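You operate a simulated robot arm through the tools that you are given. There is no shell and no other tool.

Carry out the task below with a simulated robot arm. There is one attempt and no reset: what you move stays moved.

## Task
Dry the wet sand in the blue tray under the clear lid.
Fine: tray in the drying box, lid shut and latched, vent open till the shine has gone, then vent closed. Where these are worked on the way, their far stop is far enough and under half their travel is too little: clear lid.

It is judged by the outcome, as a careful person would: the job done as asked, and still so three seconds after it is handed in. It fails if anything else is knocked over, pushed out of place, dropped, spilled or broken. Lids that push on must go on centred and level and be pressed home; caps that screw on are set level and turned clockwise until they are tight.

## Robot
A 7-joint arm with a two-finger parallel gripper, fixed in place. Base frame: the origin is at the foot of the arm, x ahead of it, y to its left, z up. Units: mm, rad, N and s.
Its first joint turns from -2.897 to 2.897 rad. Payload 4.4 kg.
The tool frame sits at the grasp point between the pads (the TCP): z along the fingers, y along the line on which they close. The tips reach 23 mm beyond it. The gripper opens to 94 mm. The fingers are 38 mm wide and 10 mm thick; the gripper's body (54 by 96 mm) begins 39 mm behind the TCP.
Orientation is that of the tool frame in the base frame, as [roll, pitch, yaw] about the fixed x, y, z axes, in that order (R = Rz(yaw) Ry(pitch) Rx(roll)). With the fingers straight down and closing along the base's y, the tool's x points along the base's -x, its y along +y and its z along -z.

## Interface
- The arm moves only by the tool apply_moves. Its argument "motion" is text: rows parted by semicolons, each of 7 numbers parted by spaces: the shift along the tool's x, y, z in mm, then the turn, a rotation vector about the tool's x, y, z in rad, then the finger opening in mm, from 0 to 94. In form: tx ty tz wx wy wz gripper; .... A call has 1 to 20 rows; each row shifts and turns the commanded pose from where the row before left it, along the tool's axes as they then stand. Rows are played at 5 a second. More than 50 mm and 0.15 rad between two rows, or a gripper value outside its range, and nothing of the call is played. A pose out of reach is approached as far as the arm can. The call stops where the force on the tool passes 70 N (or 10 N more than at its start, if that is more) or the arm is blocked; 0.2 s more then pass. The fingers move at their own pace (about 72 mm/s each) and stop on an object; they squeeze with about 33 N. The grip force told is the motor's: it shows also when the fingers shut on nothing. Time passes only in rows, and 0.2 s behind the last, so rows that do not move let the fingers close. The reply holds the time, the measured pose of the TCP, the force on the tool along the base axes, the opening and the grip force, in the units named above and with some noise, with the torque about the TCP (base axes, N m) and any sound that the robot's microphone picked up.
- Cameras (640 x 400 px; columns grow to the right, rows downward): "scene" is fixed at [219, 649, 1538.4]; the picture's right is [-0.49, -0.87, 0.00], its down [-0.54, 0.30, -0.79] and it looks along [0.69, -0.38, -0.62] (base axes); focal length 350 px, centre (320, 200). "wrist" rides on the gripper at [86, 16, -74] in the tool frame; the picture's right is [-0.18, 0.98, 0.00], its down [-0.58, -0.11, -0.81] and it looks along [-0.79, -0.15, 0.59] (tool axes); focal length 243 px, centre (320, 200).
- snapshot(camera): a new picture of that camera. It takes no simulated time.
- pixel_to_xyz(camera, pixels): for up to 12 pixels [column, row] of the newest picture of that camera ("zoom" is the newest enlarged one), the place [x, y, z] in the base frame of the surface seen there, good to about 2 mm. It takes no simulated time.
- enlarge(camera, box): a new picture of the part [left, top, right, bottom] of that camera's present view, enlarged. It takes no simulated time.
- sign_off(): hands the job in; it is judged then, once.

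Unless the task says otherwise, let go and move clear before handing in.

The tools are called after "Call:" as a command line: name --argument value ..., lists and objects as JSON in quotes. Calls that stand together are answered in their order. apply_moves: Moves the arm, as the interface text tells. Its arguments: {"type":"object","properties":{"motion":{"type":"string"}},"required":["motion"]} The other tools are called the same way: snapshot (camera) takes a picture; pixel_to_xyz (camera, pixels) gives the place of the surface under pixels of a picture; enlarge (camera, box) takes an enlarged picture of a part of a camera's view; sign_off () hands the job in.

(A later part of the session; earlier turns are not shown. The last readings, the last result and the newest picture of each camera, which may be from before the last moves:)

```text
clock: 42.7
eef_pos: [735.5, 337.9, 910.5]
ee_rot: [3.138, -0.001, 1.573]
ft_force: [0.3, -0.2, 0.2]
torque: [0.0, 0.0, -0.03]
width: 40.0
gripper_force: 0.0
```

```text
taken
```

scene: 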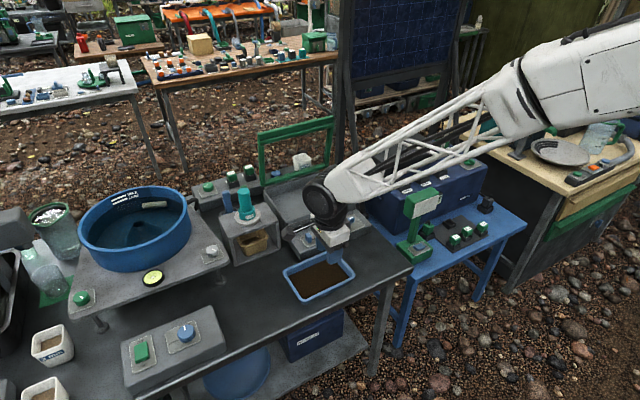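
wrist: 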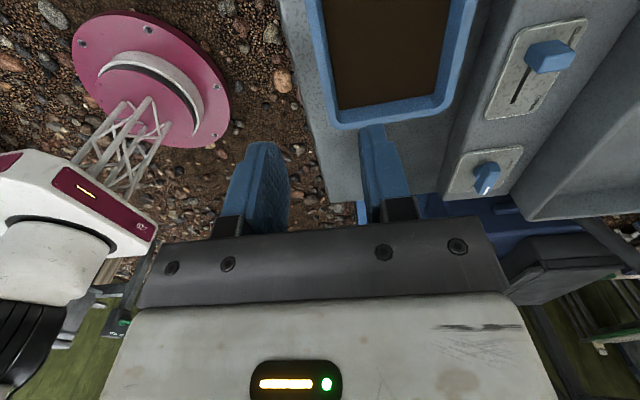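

The camera sees only part of the tray (320–480, 0–130). I'll shift 90 mm to +y to see the near wall fully.

Call:
apply_moves --motion "30 5 0 0 0 0 40;30 5 0 0 0 0 40;30 5 0 0 0 0 40"

Call:
snapshot --camera "wrist"

Call:
enlarge --camera "wrist" --box '[240, 20, 480, 190]'

```text
clock: 43.5
eef_pos: [753.5, 424.2, 913.6]
ee_rot: [3.141, 0.001, 1.574]
ft_force: [-0.1, 0.3, 0.5]
torque: [0.0, 0.01, -0.01]
width: 40.0
gripper_force: 0.0
```

```text
taken
```

wrist: 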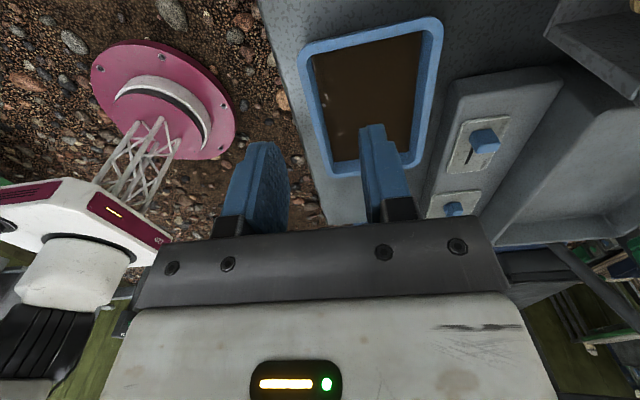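

```text
2.35 times, centred on (360, 105) of wrist
```

zoom: 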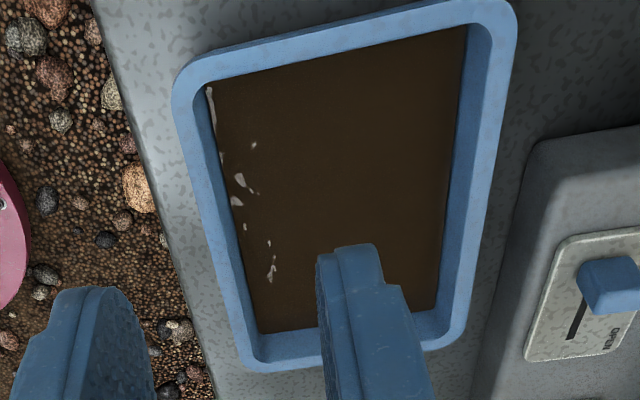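

Wet shine specks are visible on the sand at zoom (235,180). I'll measure cross-sections of the walls.

Call:
pixel_to_xyz --camera "zoom" --pixels '[[192, 220], [198, 220], [206, 220], [214, 220], [222, 220], [228, 220], [234, 220], [240, 220], [250, 220], [180, 220], [450, 220], [475, 220]]'

Call:
pixel_to_xyz --camera "zoom" --pixels '[[176, 85], [248, 365], [515, 15], [460, 340], [300, 362], [300, 335], [350, 40], [350, 25], [485, 220], [495, 220], [350, 58], [400, 100]]'

```text
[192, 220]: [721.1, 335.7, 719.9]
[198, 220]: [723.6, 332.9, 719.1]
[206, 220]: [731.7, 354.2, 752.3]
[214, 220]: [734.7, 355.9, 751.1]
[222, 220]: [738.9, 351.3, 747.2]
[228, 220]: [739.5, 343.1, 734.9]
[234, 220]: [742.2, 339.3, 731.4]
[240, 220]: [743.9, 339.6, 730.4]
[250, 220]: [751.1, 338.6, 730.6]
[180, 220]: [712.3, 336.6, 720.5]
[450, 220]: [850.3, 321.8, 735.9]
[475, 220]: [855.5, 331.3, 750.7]
```

```text
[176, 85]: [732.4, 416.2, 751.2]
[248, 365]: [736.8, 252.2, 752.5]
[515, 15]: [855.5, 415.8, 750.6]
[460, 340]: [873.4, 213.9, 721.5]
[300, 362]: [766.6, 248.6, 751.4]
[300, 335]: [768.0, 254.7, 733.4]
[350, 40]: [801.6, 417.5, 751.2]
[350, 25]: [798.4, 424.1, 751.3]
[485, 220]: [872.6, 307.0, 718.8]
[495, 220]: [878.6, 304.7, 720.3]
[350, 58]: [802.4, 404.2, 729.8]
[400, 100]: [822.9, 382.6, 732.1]
```

Near wall spans x≈730–739 at the rim (z 751), sand level z≈731. I'll check the wall's outer-face slope from the scene camera before choosing the grip tilt.

Call:
enlarge --camera "scene" --box '[300, 270, 350, 305]'

```text
11.43 times, centred on (325, 288) of scene
```

zoom: 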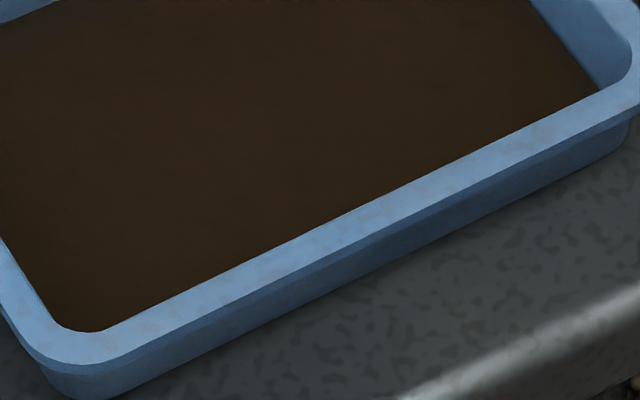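

Call:
pixel_to_xyz --camera "zoom" --pixels '[[340, 222], [345, 238], [350, 250], [352, 258], [355, 265], [358, 275], [362, 290], [450, 175], [455, 192], [460, 205], [464, 215], [468, 224]]'

```text
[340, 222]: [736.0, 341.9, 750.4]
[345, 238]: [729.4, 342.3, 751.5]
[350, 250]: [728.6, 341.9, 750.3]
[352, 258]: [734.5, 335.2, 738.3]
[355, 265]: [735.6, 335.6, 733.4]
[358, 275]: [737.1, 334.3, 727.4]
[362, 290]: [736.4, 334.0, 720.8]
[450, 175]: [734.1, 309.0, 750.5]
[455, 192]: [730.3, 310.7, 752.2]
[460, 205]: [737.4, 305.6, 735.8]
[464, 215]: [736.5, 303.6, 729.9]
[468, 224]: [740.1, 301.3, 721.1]
```

The tray wall is thin (≈4 mm, drafted) with a rim bead to x≈729, so a grip tilted ~24° forward will bear on the bead and lower wall and keep it level. I'll tilt 0.42 rad and move to a standoff along the tool axis.

Call:
apply_moves --motion "0 0 0 -0.14 0 0 24;0 0 0 -0.14 0 0 24;0 0 0 -0.14 0 0 24;-22 -21.3 9.7 0 0 0 24;-22 -21.3 9.7 0 0 0 24;-22 -21.3 9.7 0 0 0 24;-22 -21.3 9.7 0 0 0 24"

Call:
snapshot --camera "wrist"

Call:
enlarge --camera "scene" --box '[270, 200, 390, 310]'

```text
clock: 45.1
eef_pos: [690.5, 336.0, 843.4]
ee_rot: [2.718, 0.0, 1.573]
ft_force: [-0.5, 0.4, 0.5]
torque: [0.0, 0.03, 0.0]
width: 24.0
gripper_force: 0.0
```

```text
taken
```

wrist: 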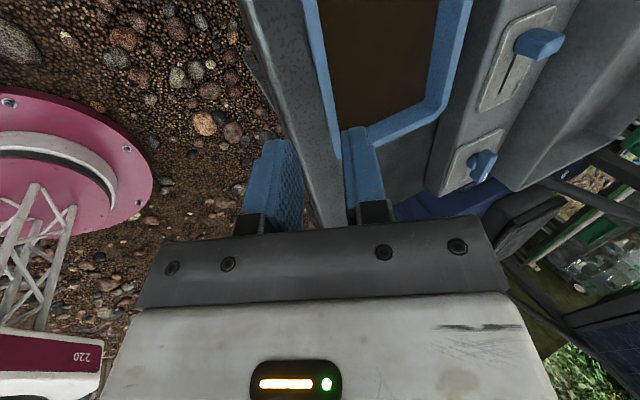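

```text
3.64 times, centred on (330, 255) of scene
```

zoom: 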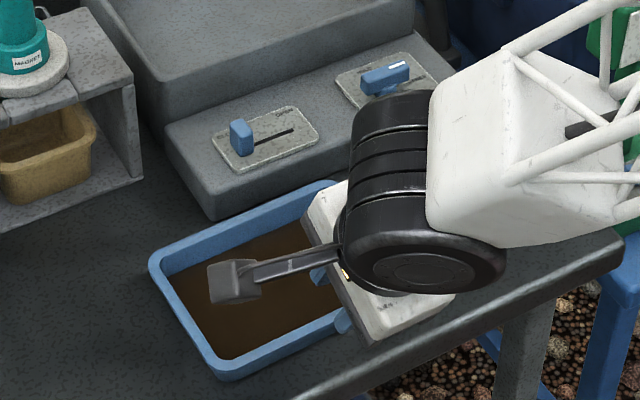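

At standoff (690.5,336,843), tilt 0.42. Approaching 75 mm along the tool axis.

Call:
apply_moves --motion "0 1 25 0 0 0 24;0 0 25 0 0 0 24;0 0 20 0 0 0 24;0 0 5 0 0 0 24"

Call:
snapshot --camera "wrist"

Call:
enlarge --camera "wrist" --box '[230, 60, 430, 230]'

Call:
enlarge --camera "scene" --box '[290, 240, 370, 310]'

```text
clock: 46.1
eef_pos: [723.5, 337.8, 771.4]
ee_rot: [2.718, 0.003, 1.573]
ft_force: [-0.2, 0.0, 0.3]
torque: [-0.01, 0.02, 0.01]
width: 24.1
gripper_force: 0.0
```

```text
taken
```

wrist: 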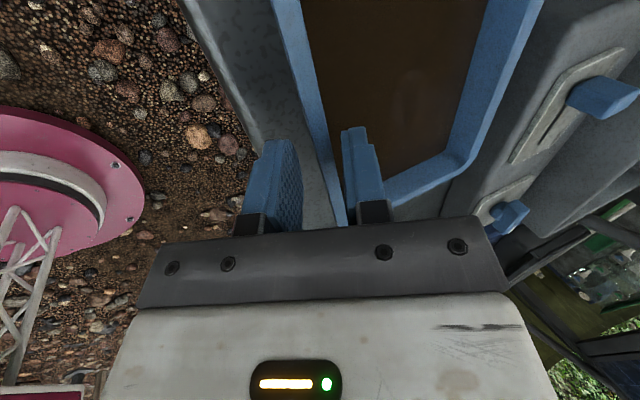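

```text
2.35 times, centred on (330, 145) of wrist
```

zoom: 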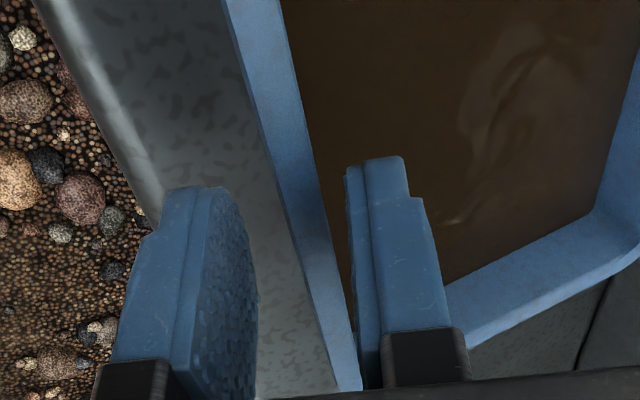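

```text
5.71 times, centred on (330, 275) of scene
```

zoom: 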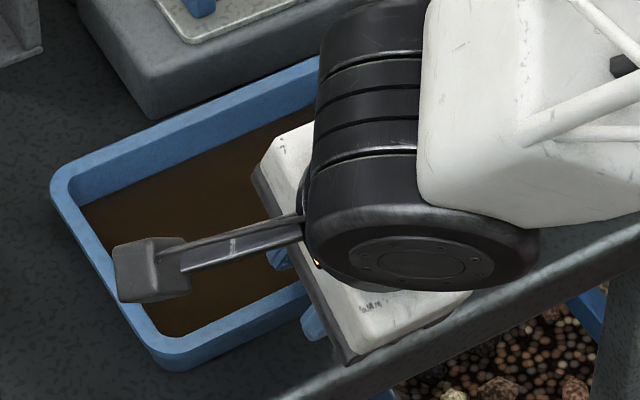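

Geometry says 21 mm more along the tool axis with ~6 mm clearance to each side of the rim. I'll advance slowly and then close.

Call:
apply_moves --motion "0 0 7 0 0 0 24;0 0 6 0 0 0 24;0 0 5 0 0 0 24;0 0 2.5 0 0 0 24;0 0 0 0 0 0 24"

Call:
enlarge --camera "wrist" --box '[230, 60, 430, 230]'

```text
clock: 47.3
eef_pos: [732.3, 337.0, 754.0]
ee_rot: [2.719, 0.001, 1.571]
ft_force: [-0.3, -1.3, 0.0]
torque: [0.01, -0.02, 0.03]
width: 23.8
gripper_force: 0.0
```

```text
2.35 times, centred on (330, 145) of wrist
```

zoom: 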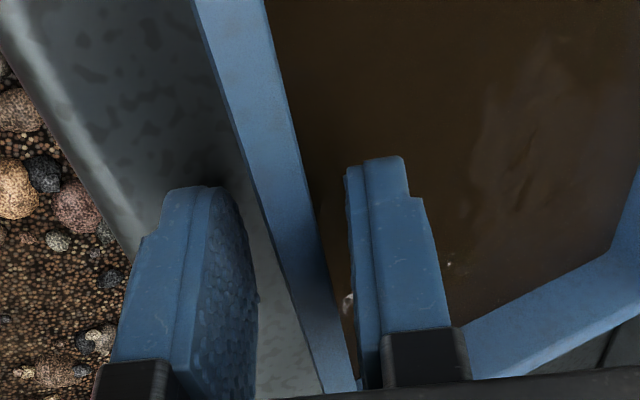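

No contact forces; the wall is between the pads. Closing the gripper.

Call:
apply_moves --motion "0 0 1 0 0 0 18;0 0 0 0 0 0 12;0 0 0 0 0 0 0;0 0 0 0 0 0 0;0 0 0 0 0 0 0"

Call:
enlarge --camera "wrist" --box '[230, 60, 430, 230]'

Call:
enlarge --camera "scene" --box '[270, 220, 390, 310]'

```text
clock: 48.5
eef_pos: [730.9, 336.9, 752.6]
ee_rot: [2.718, 0.001, 1.573]
ft_force: [0.7, 1.1, -3.1]
torque: [0.0, 0.17, -0.06]
width: 3.4
gripper_force: 32.9
```

```text
2.35 times, centred on (330, 145) of wrist
```

zoom: 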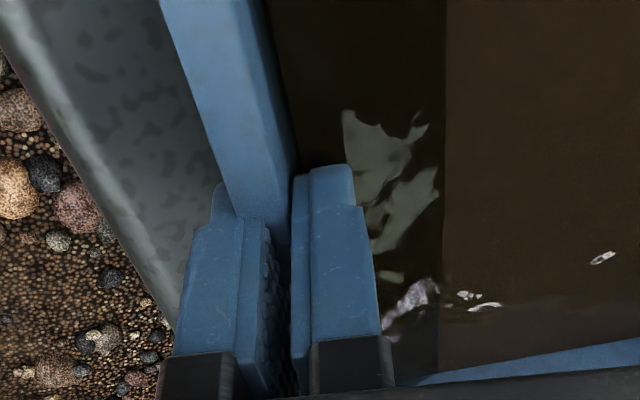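

```text
4.44 times, centred on (330, 265) of scene
```

zoom: 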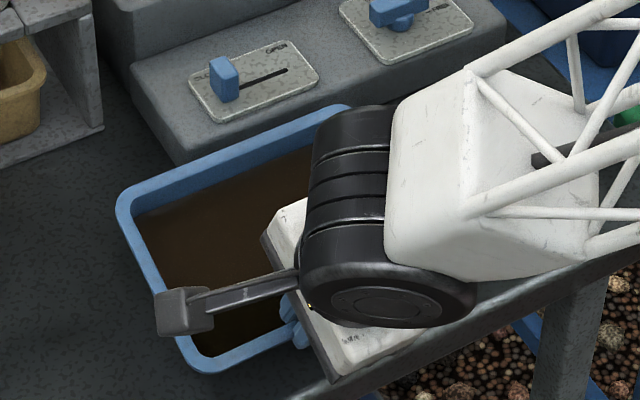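

The width is only 3.4 mm, so the pads may have swung the tray to lie flat against them. I'll measure the tray's rim heights to see whether it tilted.

Call:
snapshot --camera "scene"

Call:
enlarge --camera "scene" --box '[280, 235, 380, 310]'

Call:
pixel_to_xyz --camera "zoom" --pixels '[[30, 190], [180, 110], [220, 90], [130, 330], [80, 270], [180, 320], [100, 200], [150, 180], [230, 130], [130, 355], [170, 340], [60, 180]]'

```text
taken
```

scene: 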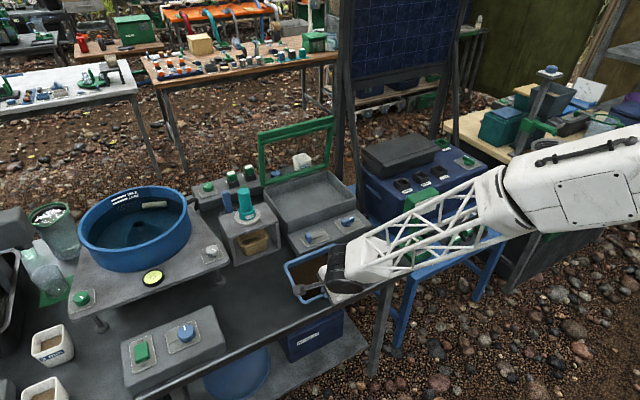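

```text
5.33 times, centred on (330, 272) of scene
```

zoom: 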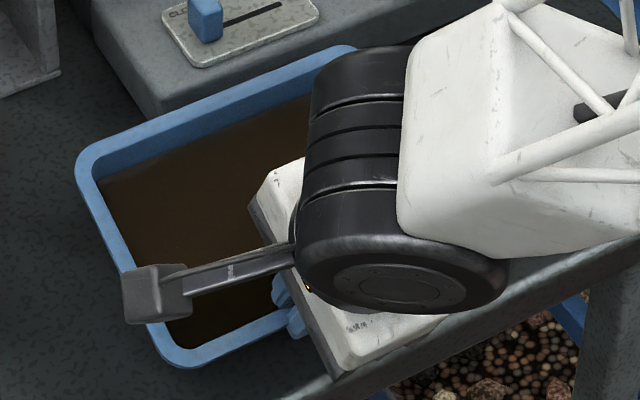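

```text
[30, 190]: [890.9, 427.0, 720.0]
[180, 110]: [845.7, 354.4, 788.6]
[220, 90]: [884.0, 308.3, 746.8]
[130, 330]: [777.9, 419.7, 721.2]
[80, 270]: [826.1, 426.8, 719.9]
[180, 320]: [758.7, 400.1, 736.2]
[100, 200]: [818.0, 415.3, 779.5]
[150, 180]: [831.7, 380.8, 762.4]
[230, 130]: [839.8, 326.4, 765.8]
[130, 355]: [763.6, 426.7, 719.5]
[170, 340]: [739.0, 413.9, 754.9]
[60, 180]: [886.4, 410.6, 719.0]
```

The far rim reads z≈788 versus ~754 near: the tray swung about 17° up to lie flush with the pads, meaning the wall itself is gripped flat. I'll level it by rotating the tool back ~0.28 rad about the grip.

Call:
apply_moves --motion "0 0 0 0.07 0 0 0;0 0 0 0.07 0 0 0;0 0 0 0.07 0 0 0;0 0 0 0.05 0 0 0"

Call:
enlarge --camera "scene" --box '[280, 235, 380, 310]'

Call:
pixel_to_xyz --camera "zoom" --pixels '[[180, 110], [195, 105], [160, 345], [145, 320], [110, 165], [120, 160], [210, 95], [240, 80], [100, 250], [190, 350], [85, 180], [130, 140]]'

```text
clock: 49.5
eef_pos: [732.8, 336.1, 753.4]
ee_rot: [2.976, 0.0, 1.571]
ft_force: [5.2, 1.3, 18.4]
torque: [-0.56, -0.07, 0.14]
width: 3.7
gripper_force: 32.6
```

```text
5.33 times, centred on (330, 272) of scene
```

zoom: 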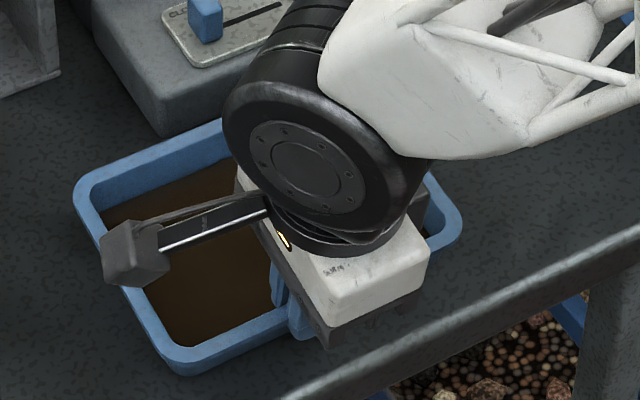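

```text
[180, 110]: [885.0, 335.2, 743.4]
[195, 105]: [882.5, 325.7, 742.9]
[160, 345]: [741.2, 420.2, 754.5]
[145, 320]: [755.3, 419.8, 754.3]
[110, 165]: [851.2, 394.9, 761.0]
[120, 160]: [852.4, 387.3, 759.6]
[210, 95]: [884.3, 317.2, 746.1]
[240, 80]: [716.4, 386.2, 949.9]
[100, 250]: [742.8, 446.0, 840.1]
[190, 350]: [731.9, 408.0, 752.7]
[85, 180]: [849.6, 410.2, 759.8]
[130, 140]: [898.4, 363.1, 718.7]
```

Far rim is now z≈760 vs 754 near (about 3° left). I'll lift 60 mm gently and check the hang in the air.

Call:
apply_moves --motion "0 0 0 0.03 0 0 0;0 1.6 -9.9 0 0 0 0;0 1.6 -9.9 0 0 0 0;0 2.4 -14.8 0 0 0 0;0 2.4 -14.8 0 0 0 0;0 1.6 -9.9 0 0 0 0"

Call:
enlarge --camera "scene" --box '[280, 225, 380, 300]'

Call:
snapshot --camera "wrist"

```text
clock: 50.9
eef_pos: [732.6, 336.6, 811.2]
ee_rot: [3.009, 0.002, 1.572]
ft_force: [0.2, 0.2, -2.6]
torque: [0.02, 0.18, 0.01]
width: 3.7
gripper_force: 33.1
```

```text
5.33 times, centred on (330, 262) of scene
```

zoom: 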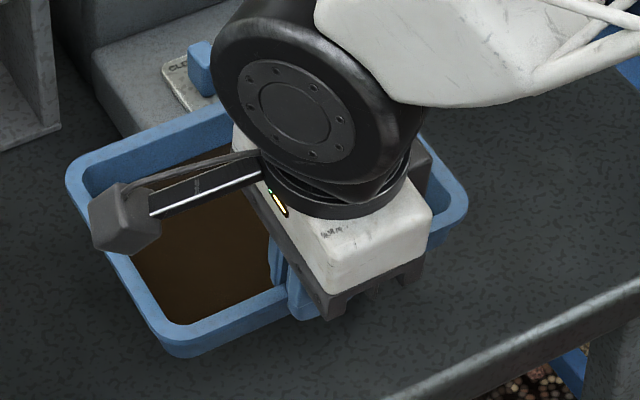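

```text
taken
```

wrist: 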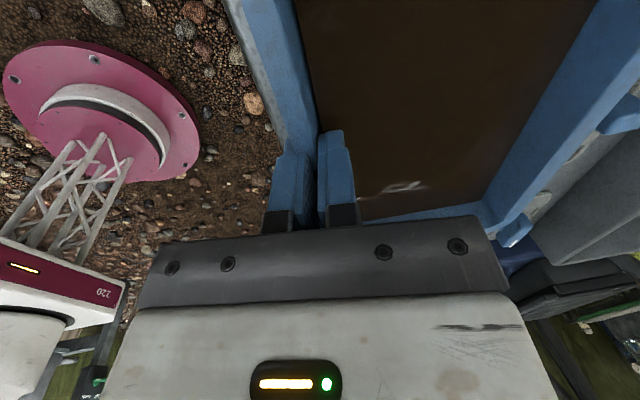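

The tray is lifted (weight ≈2.6 N, grip 33 N). I'll measure its rim heights for level.

Call:
pixel_to_xyz --camera "zoom" --pixels '[[100, 145], [150, 125], [200, 108], [72, 175], [170, 335], [200, 345], [260, 318], [140, 300], [455, 200], [460, 215], [220, 200], [200, 290]]'

Call:
pixel_to_xyz --camera "wrist" --pixels '[[265, 60], [275, 100], [250, 20], [570, 100], [540, 150], [605, 50], [420, 90], [400, 30], [420, 217], [500, 120], [340, 100], [480, 215]]'

```text
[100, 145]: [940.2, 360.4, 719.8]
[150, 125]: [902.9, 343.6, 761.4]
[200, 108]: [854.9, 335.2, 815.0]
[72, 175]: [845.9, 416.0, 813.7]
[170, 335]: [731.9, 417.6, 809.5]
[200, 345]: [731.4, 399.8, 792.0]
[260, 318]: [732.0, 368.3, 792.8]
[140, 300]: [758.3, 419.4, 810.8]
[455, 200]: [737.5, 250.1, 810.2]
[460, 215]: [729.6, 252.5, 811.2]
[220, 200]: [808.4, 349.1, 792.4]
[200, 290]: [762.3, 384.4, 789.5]
```

```text
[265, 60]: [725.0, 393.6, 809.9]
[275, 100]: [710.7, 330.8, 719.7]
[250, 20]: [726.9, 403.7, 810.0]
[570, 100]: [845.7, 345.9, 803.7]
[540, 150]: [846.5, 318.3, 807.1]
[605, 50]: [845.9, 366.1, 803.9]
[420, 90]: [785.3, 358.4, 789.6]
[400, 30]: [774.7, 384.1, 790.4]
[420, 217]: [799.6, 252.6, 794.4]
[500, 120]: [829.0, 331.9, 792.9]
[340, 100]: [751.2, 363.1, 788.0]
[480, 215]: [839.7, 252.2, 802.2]
```

Tilt remaining is ~0.04 rad (near rim 810, far 814.5). I'll level it, raise to clear everything and shift sideways to y≈217.

Call:
apply_moves --motion "0 0 0 0.02 0 0 0;0 0 0 0.017 0 0 0;0 1.3 -13.3 0 0 0 0;0 1.3 -13.3 0 0 0 0;0 1.3 -13.3 0 0 0 0;0 1.3 -13.3 0 0 0 0;0 1.3 -13.3 0 0 0 0;0 1.3 -13.3 0 0 0 0;-15 0 0 0 0 0 0;-15 0 0 0 0 0 0;-15 0 0 0 0 0 0;-15 0 0 0 0 0 0;-15 0 0 0 0 0 0;-15 0 0 0 0 0 0;-15 0 0 0 0 0 0;-15 0 0 0 0 0 0"

Call:
enlarge --camera "scene" --box '[270, 150, 430, 270]'

```text
clock: 54.3
eef_pos: [730.1, 217.8, 892.2]
ee_rot: [3.047, 0.001, 1.572]
ft_force: [0.5, 0.2, -2.9]
torque: [-0.01, 0.19, 0.02]
width: 3.7
gripper_force: 32.7
```

```text
3.33 times, centred on (350, 210) of scene
```

zoom: 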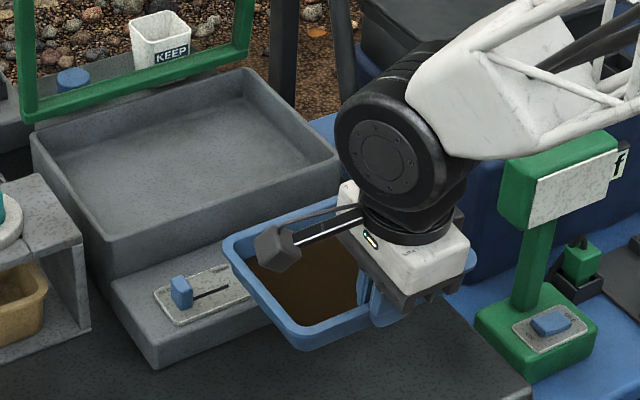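

The tray hangs level at z≈890. I'll carry it forward over the box.

Call:
apply_moves --motion "0 15.6 1.5 0 0 0 0;0 15.6 1.5 0 0 0 0;0 15.6 1.5 0 0 0 0;0 15.6 1.5 0 0 0 0;0 15.6 1.5 0 0 0 0;0 15.6 1.5 0 0 0 0;0 15.6 1.5 0 0 0 0;0 15.6 1.5 0 0 0 0;0 15.6 1.5 0 0 0 0;0 15.6 1.5 0 0 0 0;0 15.6 1.5 0 0 0 0;0 15.6 1.5 0 0 0 0;0 15.6 1.5 0 0 0 0;0 15.6 1.5 0 0 0 0;0 15.6 1.5 0 0 0 0;0 15.6 1.5 0 0 0 0;0 15.6 1.5 0 0 0 0;0 15.6 1.5 0 0 0 0"

Call:
enlarge --camera "scene" --box '[230, 100, 430, 260]'

Call:
snapshot --camera "wrist"

```text
clock: 58.1
eef_pos: [1016.2, 217.7, 892.4]
ee_rot: [3.047, -0.001, 1.573]
ft_force: [0.7, 0.6, -1.8]
torque: [0.01, 0.17, 0.03]
width: 3.9
gripper_force: 33.1
```

```text
2.50 times, centred on (330, 180) of scene
```

zoom: 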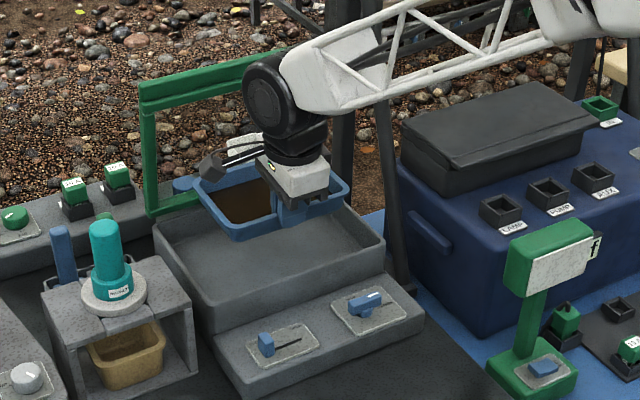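

```text
taken
```

wrist: 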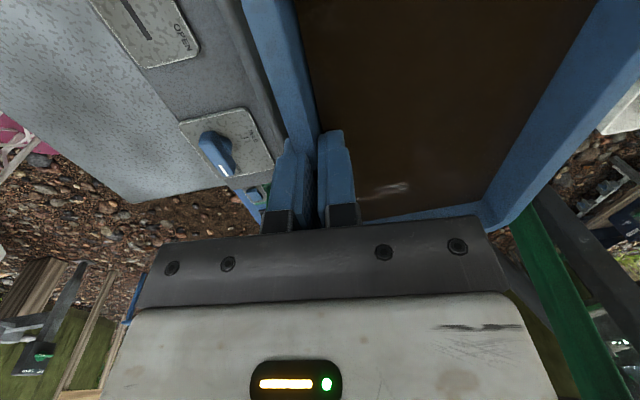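

The tray is over the box. I'll verify rim positions against the box walls before lowering.

Call:
pixel_to_xyz --camera "wrist" --pixels '[[265, 60], [250, 10], [570, 100], [540, 150], [610, 30], [420, 217], [480, 215], [420, 90], [500, 120]]'

Call:
pixel_to_xyz --camera "zoom" --pixels '[[198, 185], [235, 235], [345, 190], [260, 170], [375, 240], [215, 300], [160, 225], [310, 182], [290, 255]]'

```text
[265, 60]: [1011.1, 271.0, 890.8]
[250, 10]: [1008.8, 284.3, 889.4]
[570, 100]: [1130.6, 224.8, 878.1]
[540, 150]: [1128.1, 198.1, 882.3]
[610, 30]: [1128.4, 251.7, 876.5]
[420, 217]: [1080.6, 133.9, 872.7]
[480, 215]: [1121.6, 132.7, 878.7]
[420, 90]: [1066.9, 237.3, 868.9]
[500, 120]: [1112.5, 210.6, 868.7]
```

```text
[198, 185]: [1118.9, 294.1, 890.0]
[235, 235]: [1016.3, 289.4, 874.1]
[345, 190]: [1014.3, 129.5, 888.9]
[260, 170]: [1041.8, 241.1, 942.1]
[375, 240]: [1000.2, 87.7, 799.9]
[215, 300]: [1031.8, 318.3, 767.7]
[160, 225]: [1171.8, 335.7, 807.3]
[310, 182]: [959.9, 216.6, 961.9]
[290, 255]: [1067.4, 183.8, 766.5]
```

Tray spans x≈1007–1138, y≈128–304, level at rim z≈890, well inside the box walls. Lowering 84 mm, then gently to contact.

Call:
apply_moves --motion "0 -1.1 12 0 0 0 0;0 -1.1 12 0 0 0 0;0 -1.1 12 0 0 0 0;0 -1.1 12 0 0 0 0;0 -1.1 12 0 0 0 0;0 -1.1 12 0 0 0 0;0 -0.8 8 0 0 0 0;0 -0.4 4 0 0 0 0"

Call:
enlarge --camera "scene" --box '[230, 100, 430, 260]'

```text
clock: 59.9
eef_pos: [1016.0, 217.8, 808.4]
ee_rot: [3.049, 0.003, 1.574]
ft_force: [0.4, -0.4, -2.8]
torque: [0.0, 0.16, 0.01]
width: 3.7
gripper_force: 33.0
```

```text
2.50 times, centred on (330, 180) of scene
```

zoom: 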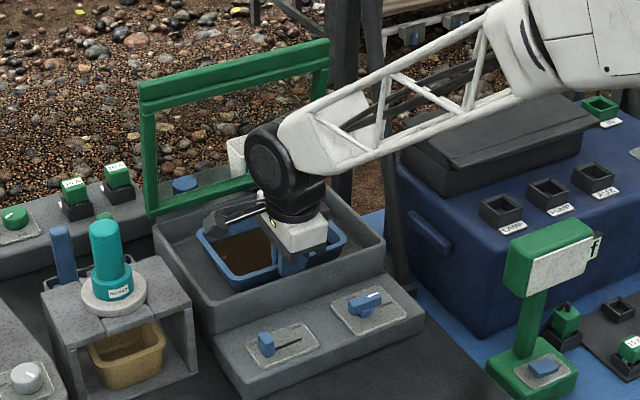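

Still free (fz -2.8). Expecting floor contact in ~8 mm; lowering in 2 mm steps.

Call:
apply_moves --motion "0 -0.2 2.5 0 0 0 0;0 -0.2 2 0 0 0 0;0 -0.2 2 0 0 0 0"

```text
clock: 60.7
eef_pos: [1016.2, 216.8, 801.4]
ee_rot: [3.046, 0.002, 1.574]
ft_force: [-0.2, 0.0, -3.1]
torque: [0.02, 0.11, -0.04]
width: 3.6
gripper_force: 33.1
```

Call:
apply_moves --motion "0 -0.1 1.2 0 0 0 0;0 -0.1 1 0 0 0 0;0 0 0 0 0 0 0"

```text
clock: 61.5
eef_pos: [1015.0, 217.6, 800.8]
ee_rot: [3.046, 0.002, 1.573]
ft_force: [-0.4, -2.2, 5.1]
torque: [0.57, 0.1, 0.03]
width: 3.8
gripper_force: 32.7
```

Contact with the floor (fz rose to +5 N). One more small step and then open the fingers gently.

Call:
apply_moves --motion "0 -0.1 0.8 0 0 0 0;0 0 0 0 0 0 0"

Call:
apply_moves --motion "0 0 0 0 0 0 6;0 0 0 0 0 0 10;0 0 0 0 0 0 18;0 0 0 0 0 0 20"

Call:
snapshot --camera "wrist"

```text
clock: 62.1
eef_pos: [1016.7, 216.8, 800.7]
ee_rot: [3.044, 0.0, 1.573]
ft_force: [3.0, -1.8, 16.3]
torque: [0.03, 0.03, 0.02]
width: 3.4
gripper_force: 33.0
```

```text
clock: 63.1
eef_pos: [1014.8, 216.4, 798.3]
ee_rot: [3.046, 0.002, 1.572]
ft_force: [-0.2, 0.1, 0.4]
torque: [0.04, -0.01, -0.01]
width: 20.1
gripper_force: 0.1
```

```text
taken
```

wrist: 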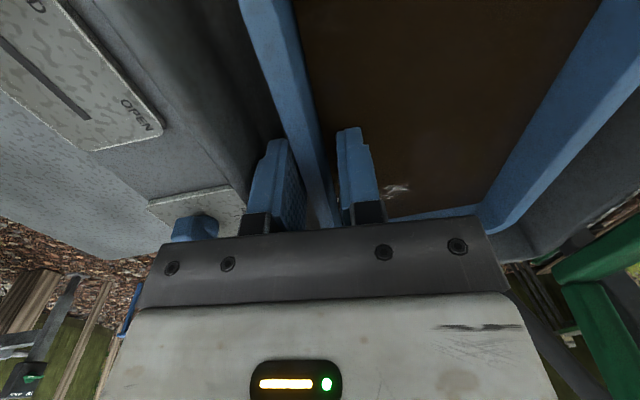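

The tray is released between open fingers. Withdraw along the tool axis, then look.

Call:
apply_moves --motion "0 0 -8 0 0 0 20;0 0 -12 0 0 0 20;0 0 -20 0 0 0 20;0 0 -25 0 0 0 20;0 0 -30 0 0 0 20;0 -20 -30 0 0 0 20"

Call:
enlarge --camera "scene" --box '[230, 100, 430, 260]'

Call:
snapshot --camera "wrist"

```text
clock: 64.5
eef_pos: [981.6, 219.3, 919.9]
ee_rot: [3.047, 0.002, 1.573]
ft_force: [0.1, 0.1, -0.7]
torque: [0.0, -0.01, -0.05]
width: 20.0
gripper_force: 0.0
```

```text
2.50 times, centred on (330, 180) of scene
```

zoom: 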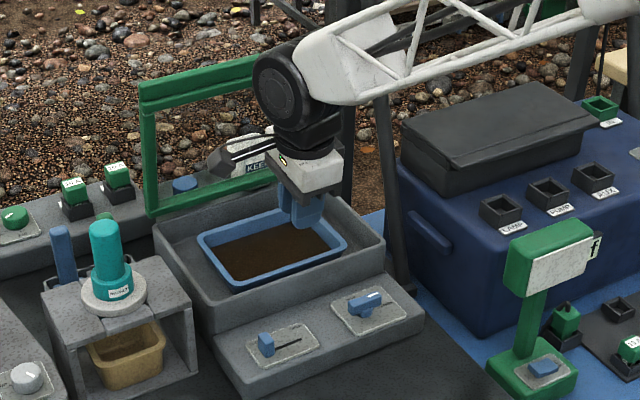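

```text
taken
```

wrist: 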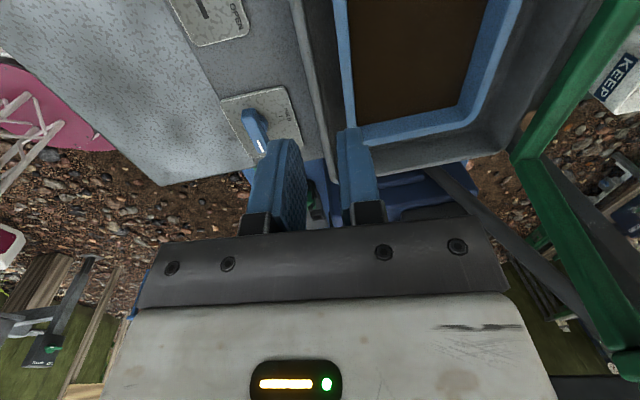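

The tray sits flat in the box. Next is closing the lid: I'll measure the open lid's top edge and the tray rim precisely.

Call:
enlarge --camera "scene" --box '[270, 110, 340, 150]'

Call:
pixel_to_xyz --camera "scene" --pixels '[[311, 194], [325, 213], [367, 197], [360, 187], [330, 185], [340, 203]]'

```text
9.14 times, centred on (305, 130) of scene
```

zoom: 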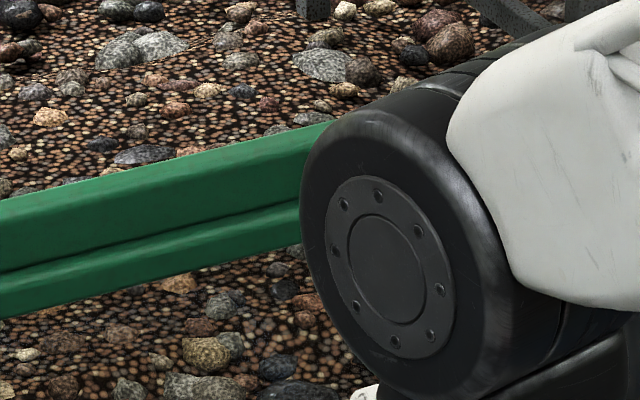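

```text
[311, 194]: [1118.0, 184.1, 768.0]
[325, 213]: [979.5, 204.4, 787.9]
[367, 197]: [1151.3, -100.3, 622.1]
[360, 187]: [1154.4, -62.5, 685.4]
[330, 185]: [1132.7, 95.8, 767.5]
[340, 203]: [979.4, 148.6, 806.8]
```

I'll sample a vertical line across the lid's top bar.

Call:
pixel_to_xyz --camera "zoom" --pixels '[[150, 170], [152, 178], [154, 190], [156, 205], [158, 220], [160, 235], [162, 245], [164, 258], [166, 270], [150, 167], [260, 140], [264, 160]]'

Call:
enlarge --camera "scene" --box '[280, 170, 360, 230]'

```text
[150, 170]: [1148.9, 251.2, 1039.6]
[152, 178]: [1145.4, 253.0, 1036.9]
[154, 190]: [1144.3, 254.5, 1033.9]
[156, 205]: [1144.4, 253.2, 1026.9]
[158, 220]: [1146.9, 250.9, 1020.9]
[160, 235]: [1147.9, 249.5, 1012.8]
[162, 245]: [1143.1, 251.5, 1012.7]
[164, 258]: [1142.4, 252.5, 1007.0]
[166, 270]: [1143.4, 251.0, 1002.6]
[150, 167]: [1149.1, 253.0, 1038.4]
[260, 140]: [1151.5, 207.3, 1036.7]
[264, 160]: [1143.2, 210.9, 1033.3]
```

```text
6.67 times, centred on (320, 200) of scene
```

zoom: 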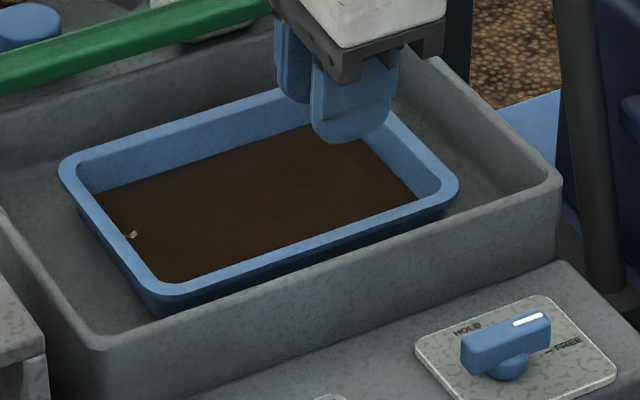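

Lid lip confirmed: front face x≈1144, top z≈1039. I'll raise, tilt the tool ~40° forward with the fingers open 50, and stand off above the lid's top edge so one finger can go behind it.

Call:
apply_moves --motion "0 -1 -29.2 0 0 0 50;0 -1 -29.2 0 0 0 50;0 -1 -29.2 0 0 0 50;0 -1 -29.2 0 0 0 50;0 -1 -29.2 0 0 0 50;0 -1 -29.2 0 0 0 50;0 0 0 -0.121 0 0 50;0 0 0 -0.121 0 0 50;0 0 0 -0.121 0 0 50;0 0 0 -0.121 0 0 50;0 0 0 -0.121 0 0 50"

```text
clock: 66.9
eef_pos: [960.2, 216.5, 1093.0]
ee_rot: [2.439, 0.0, 1.573]
ft_force: [0.3, 0.7, 1.2]
torque: [0.03, -0.01, -0.04]
width: 50.0
gripper_force: 0.1
```

Tilt 0.70 reached. Moving forward to the standoff.

Call:
apply_moves --motion "0 13.9 11.1 0 0 0 50;0 13.9 11.1 0 0 0 50;0 13.9 11.1 0 0 0 50;0 13.9 11.1 0 0 0 50;0 13.9 11.1 0 0 0 50;0 13.9 11.1 0 0 0 50;0 13.9 11.1 0 0 0 50"

Call:
snapshot --camera "wrist"

Call:
enlarge --camera "scene" --box '[230, 90, 430, 250]'

```text
clock: 68.5
eef_pos: [1084.4, 215.7, 1097.6]
ee_rot: [2.442, -0.001, 1.575]
ft_force: [-0.1, 0.5, -0.6]
torque: [0.0, 0.0, -0.01]
width: 49.8
gripper_force: 0.0
```

```text
taken
```

wrist: 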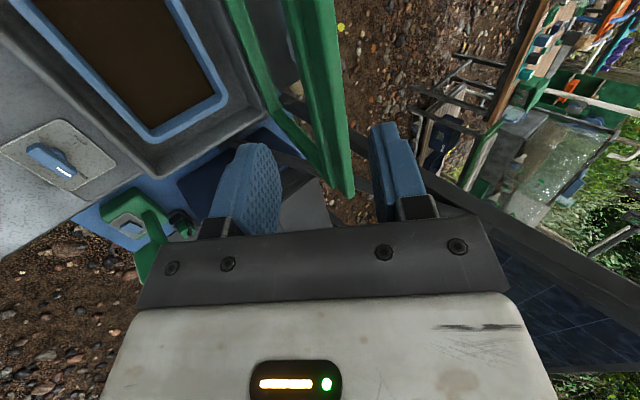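

```text
2.50 times, centred on (330, 170) of scene
```

zoom: 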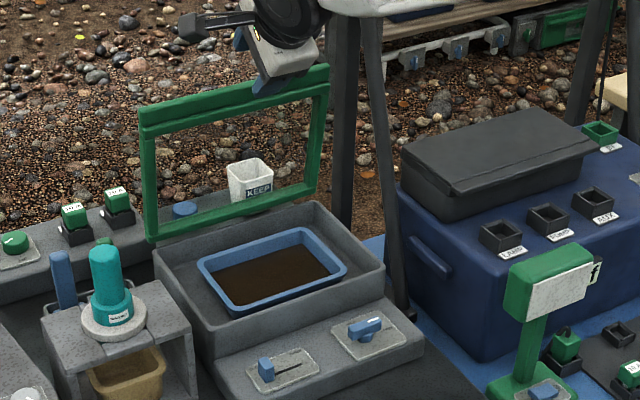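

The lid's top bar runs between the two fingers (wrist (320,120)). Advancing 85 mm along the tool axis to straddle it.

Call:
apply_moves --motion "0 1 15 0 0 0 50;0 0 15 0 0 0 50;0 0 15 0 0 0 50;0 0 15 0 0 0 50;0 0 10 0 0 0 50;0 0 8 0 0 0 50;0 0 7 0 0 0 50"

Call:
snapshot --camera "wrist"

```text
clock: 70.1
eef_pos: [1140.4, 218.8, 1035.1]
ee_rot: [2.44, 0.003, 1.573]
ft_force: [-0.2, 0.6, 1.4]
torque: [0.02, -0.03, 0.03]
width: 50.0
gripper_force: 0.0
```

```text
taken
```

wrist: 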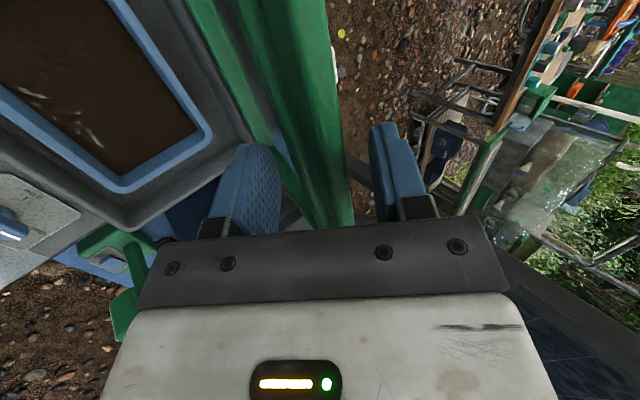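

The lid bar is straddled with no contact. I'll pull back (–x) to bring the lid toward closing, following the hinge arc.

Call:
apply_moves --motion "0 -5.4 -4.5 0 0 0 50;0 -5.4 -4.5 0 0 0 50;0 -9.1 -4.7 0 0 0 50;0 -9.1 -4.7 0 0 0 50;0 -9.1 -4.7 0 0 0 50;0 -9.1 -4.7 0 0 0 50;0 -9.1 -4.7 0 0 0 50"

Call:
snapshot --camera "wrist"

Call:
enlarge --camera "scene" --box '[230, 90, 430, 250]'

```text
clock: 71.7
eef_pos: [1075.8, 217.2, 1024.0]
ee_rot: [2.443, 0.0, 1.574]
ft_force: [0.1, 0.4, -0.1]
torque: [0.01, -0.01, 0.02]
width: 50.1
gripper_force: 0.2
```

```text
taken
```

wrist: 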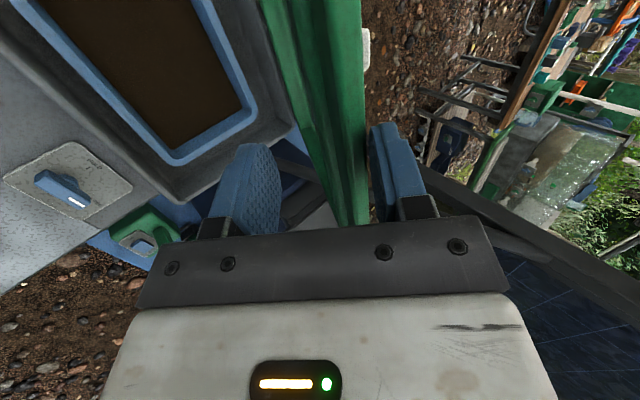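

```text
2.50 times, centred on (330, 170) of scene
```

zoom: 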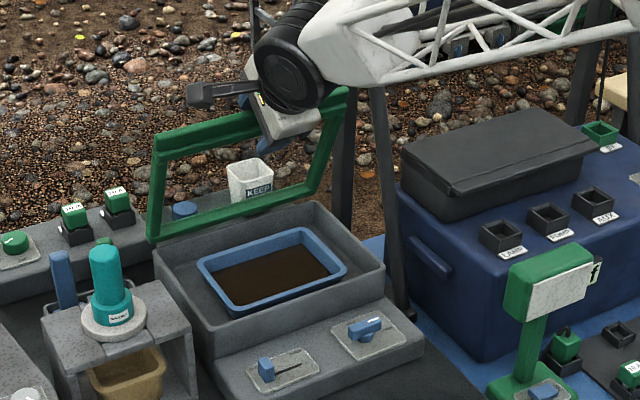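

The lid is following (about 70°). Continuing down the arc to about 45°.

Call:
apply_moves --motion "0 -8.9 -2 0 0 0 50;0 -8.9 -2 0 0 0 50;0 -8.9 -2 0 0 0 50;0 -8.9 -2 0 0 0 50;0 -8.9 -2 0 0 0 50;0 -8.9 -2 0 0 0 50;0 -9.2 0 0 0 0 50;0 -9.2 0 0 0 0 50;0 -9.2 0 0 0 0 50;0 -9.2 0 0 0 0 50"

Call:
snapshot --camera "wrist"

Call:
enlarge --camera "scene" --box '[230, 90, 430, 250]'

```text
clock: 73.9
eef_pos: [1000.4, 218.4, 972.9]
ee_rot: [2.44, 0.002, 1.573]
ft_force: [-0.2, -0.5, 0.4]
torque: [0.01, 0.03, 0.02]
width: 49.9
gripper_force: 0.1
```

```text
taken
```

wrist: 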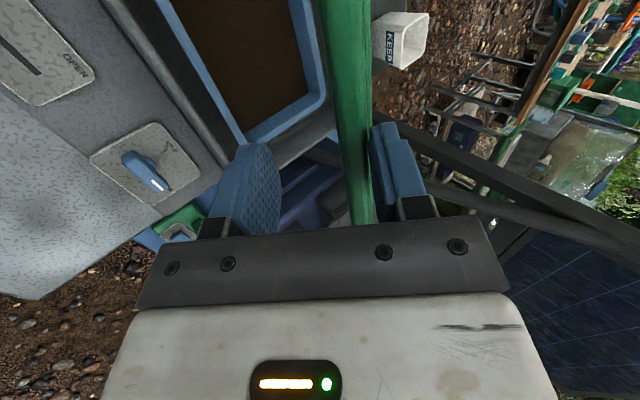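

```text
2.50 times, centred on (330, 170) of scene
```

zoom: 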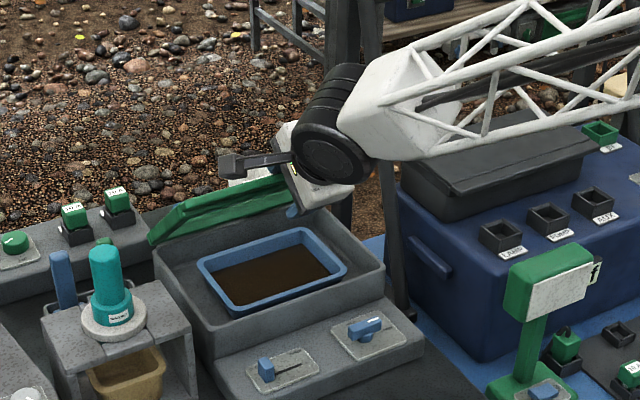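

At ~47°. Continuing toward about 15°.

Call:
apply_moves --motion "0 -9.6 1.9 0 0 0 50;0 -9.6 1.9 0 0 0 50;0 -9.6 1.9 0 0 0 50;0 -9.6 1.9 0 0 0 50;0 -9.6 1.9 0 0 0 50;0 -9.6 1.9 0 0 0 50;0 -9.2 4.8 0 0 0 50;0 -9.2 4.8 0 0 0 50;0 -9.2 4.8 0 0 0 50;0 -9.2 4.8 0 0 0 50;0 -9.2 4.8 0 0 0 50"

Call:
snapshot --camera "wrist"

Call:
enlarge --camera "scene" --box '[230, 110, 410, 250]'

```text
clock: 76.3
eef_pos: [944.4, 216.4, 879.6]
ee_rot: [2.442, 0.0, 1.573]
ft_force: [0.3, -0.3, -0.1]
torque: [-0.01, -0.01, -0.02]
width: 50.1
gripper_force: 0.1
```

```text
taken
```

wrist: 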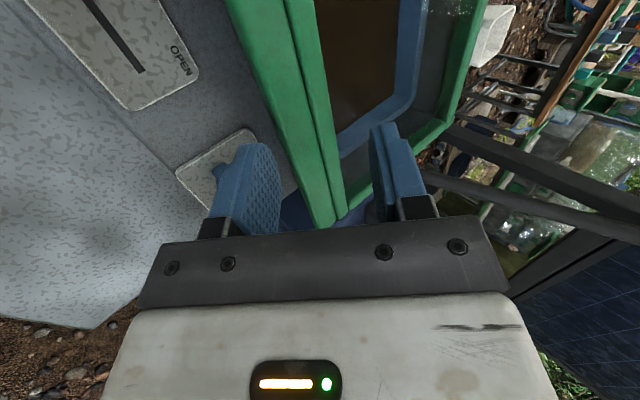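

```text
2.86 times, centred on (320, 180) of scene
```

zoom: 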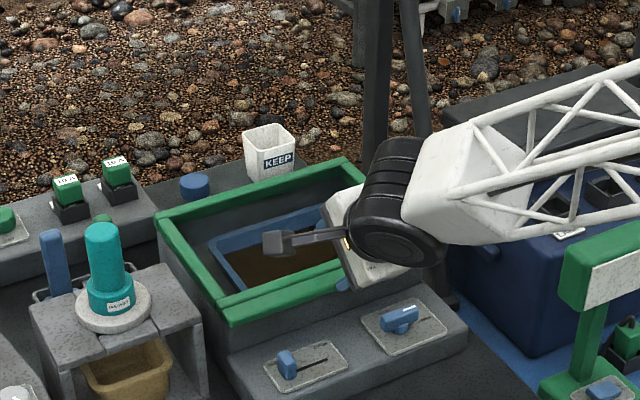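

The lid seems to have settled shut ahead of the fingers. I'll measure the lip height.

Call:
pixel_to_xyz --camera "zoom" --pixels '[[235, 318], [300, 295], [260, 305], [165, 215], [340, 165], [250, 295]]'

Call:
pixel_to_xyz --camera "wrist" --pixels '[[250, 40], [280, 100], [300, 60], [310, 180], [460, 60], [335, 200]]'

```text
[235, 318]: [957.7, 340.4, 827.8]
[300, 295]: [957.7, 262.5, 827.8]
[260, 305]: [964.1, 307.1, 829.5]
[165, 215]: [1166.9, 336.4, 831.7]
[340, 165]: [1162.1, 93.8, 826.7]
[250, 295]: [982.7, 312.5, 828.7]
```

```text
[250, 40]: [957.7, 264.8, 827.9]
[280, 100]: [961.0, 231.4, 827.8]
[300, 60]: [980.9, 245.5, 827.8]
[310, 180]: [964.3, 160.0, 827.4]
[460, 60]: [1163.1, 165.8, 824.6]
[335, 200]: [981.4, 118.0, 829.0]
```

The lid is shut (lip z≈828 as originally). I'll rise, bring the tool upright and position above the latch knob at about (915.5,161).

Call:
apply_moves --motion "0 12.9 -15.3 0 0 0 50;0 12.9 -15.3 0 0 0 50;0 12.9 -15.3 0 0 0 50;0 0 0 0.14 0 0 36;0 0 0 0.14 0 0 36;0 0 0 0.14 0 0 36;0 0 0 0.14 0 0 36;0 0 0 0.14 0 0 36;-18 -10 0 0 0 0 36;-18 -10 0 0 0 0 36;-19 -9 0 0 0 0 36"

Call:
snapshot --camera "wrist"

Call:
enlarge --camera "scene" --box '[250, 150, 400, 260]'

```text
clock: 78.7
eef_pos: [913.8, 162.1, 939.3]
ee_rot: [-3.141, 0.002, 1.573]
ft_force: [0.2, -0.6, 0.5]
torque: [0.02, -0.01, 0.01]
width: 35.9
gripper_force: 0.0
```

```text
taken
```

wrist: 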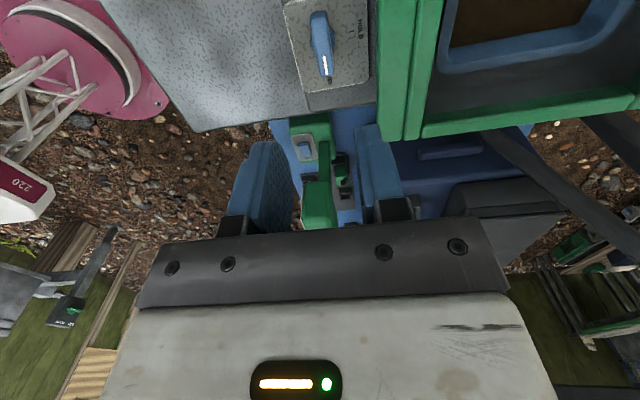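

```text
3.64 times, centred on (325, 205) of scene
```

zoom: 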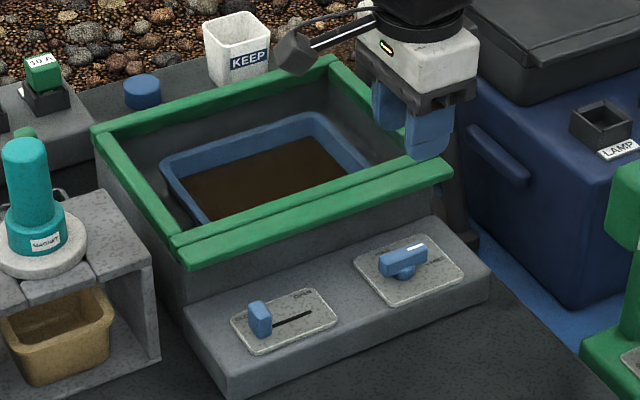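

Knob seen at (320,45). Descending onto it and gripping as before (TCP z≈803).

Call:
apply_moves --motion "-1 1.5 30 0 0 0 36;0 0 30 0 0 0 36;0 0 30 0 0 0 36;0 0 25 0 0 0 36;0 0 14 0 0 0 36;0 0 7 0 0 0 36;0 0 0 0 0 0 20;0 0 0 0 0 0 6;0 0 0 0 0 0 6;0 0 0 0 0 0 6"

```text
clock: 80.9
eef_pos: [915.9, 160.7, 802.5]
ee_rot: [-3.139, 0.002, 1.572]
ft_force: [-19.1, 1.1, 2.2]
torque: [-0.31, 0.32, -0.02]
width: 15.2
gripper_force: 9.4
```

Side force -19 N in x: shift the command about 1 mm toward -x and settle.

Call:
apply_moves --motion "0 -1.2 0 0 0 0 6;0 0 0 0 0 0 6;0 0 0 0 0 0 6"

```text
clock: 81.7
eef_pos: [916.3, 160.8, 803.4]
ee_rot: [-3.141, 0.002, 1.571]
ft_force: [32.7, 14.1, -28.2]
torque: [0.52, -0.45, 0.05]
width: 13.9
gripper_force: 44.6
```

Gripped at width 13.9. Relieve by +1 mm in x and turn counter-clockwise (from above) toward HOLD.

Call:
apply_moves --motion "0 0.8 0 0 0 0 6;0 0 0 0 0 -0.1 6;0 0 0 0 0 -0.1 6;0 0 0 0 0 -0.1 6;0 0 0 0 0 -0.1 6"

```text
clock: 82.9
eef_pos: [916.1, 161.1, 802.6]
ee_rot: [3.141, 0.001, 1.973]
ft_force: [12.2, 12.1, -16.3]
torque: [-0.16, -0.32, 0.04]
width: 14.0
gripper_force: 45.2
```

Call:
apply_moves --motion "0 0 0 0 0 -0.1 6;0 0 0 0 0 -0.1 6;0 0 0 0 0 -0.1 6;0 0 0 0 0 -0.1 6;0 0 0 0 0 -0.1 6"

```text
clock: 84.1
eef_pos: [915.6, 160.9, 802.9]
ee_rot: [-3.141, -0.001, 2.473]
ft_force: [-29.3, -6.0, 15.6]
torque: [-0.03, 0.61, -0.02]
width: 13.6
gripper_force: 45.3
```

Call:
apply_moves --motion "0.4 -0.3 0 0 0 -0.1 6;0 0 0 0 0 -0.1 6;0 0 0 0 0 -0.1 6;0 0 0 0 0 -0.1 6"

```text
clock: 85.1
eef_pos: [915.9, 160.5, 803.9]
ee_rot: [-3.14, 0.0, 2.873]
ft_force: [-9.9, -27.3, 7.0]
torque: [-0.76, -1.25, -0.04]
width: 13.9
gripper_force: 44.9
```

Turned 1.3 rad; finishing the last ~0.3 rad to the HOLD stop.

Call:
apply_moves --motion "0 -0.6 0 0 0 -0.09 6;0 0 0 0 0 -0.09 6;0 0 0 0 0 -0.07 6;0 0 0 0 0 -0.05 6"

```text
clock: 86.1
eef_pos: [915.1, 160.4, 803.6]
ee_rot: [-3.141, -0.003, -3.11]
ft_force: [18.8, -28.0, -25.3]
torque: [-0.33, -0.53, -1.64]
width: 14.0
gripper_force: 45.0
```

Torque -1.64 N·m at yaw 3.17: the knob is on its HOLD stop. Release and rise to check.

Call:
apply_moves --motion "0 0 0 0 0 0.03 6;0 0 0 0 0 0 32;0 0 0 0 0 0 32;0 0 -25 0 0 0 32;0 0 -35 0 0 0 32;20 0 -30 0 0 0 32;20 10 -20 0 0 0 32"

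Call:
snapshot --camera "wrist"

Call:
enlarge --camera "scene" --box '[250, 150, 400, 260]'

```text
clock: 87.7
eef_pos: [875.2, 168.6, 913.7]
ee_rot: [-3.139, -0.003, -3.141]
ft_force: [0.1, 1.3, 0.5]
torque: [0.0, -0.03, -0.03]
width: 32.2
gripper_force: 0.1
```

```text
taken
```

wrist: 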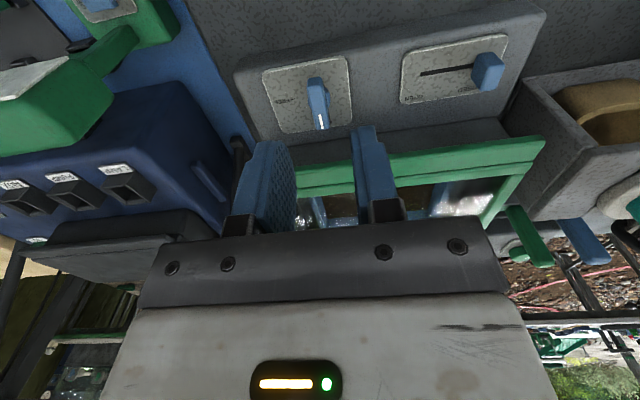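

```text
3.64 times, centred on (325, 205) of scene
```

zoom: 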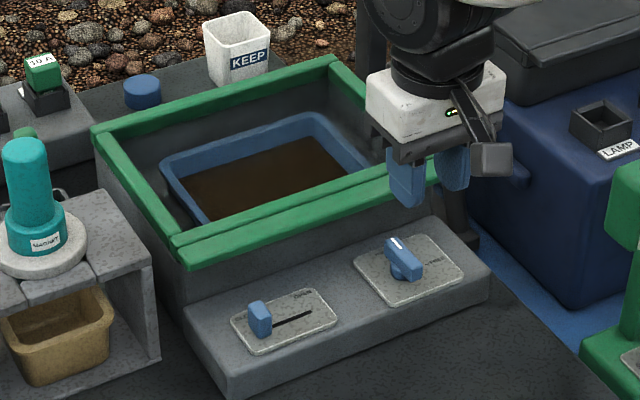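

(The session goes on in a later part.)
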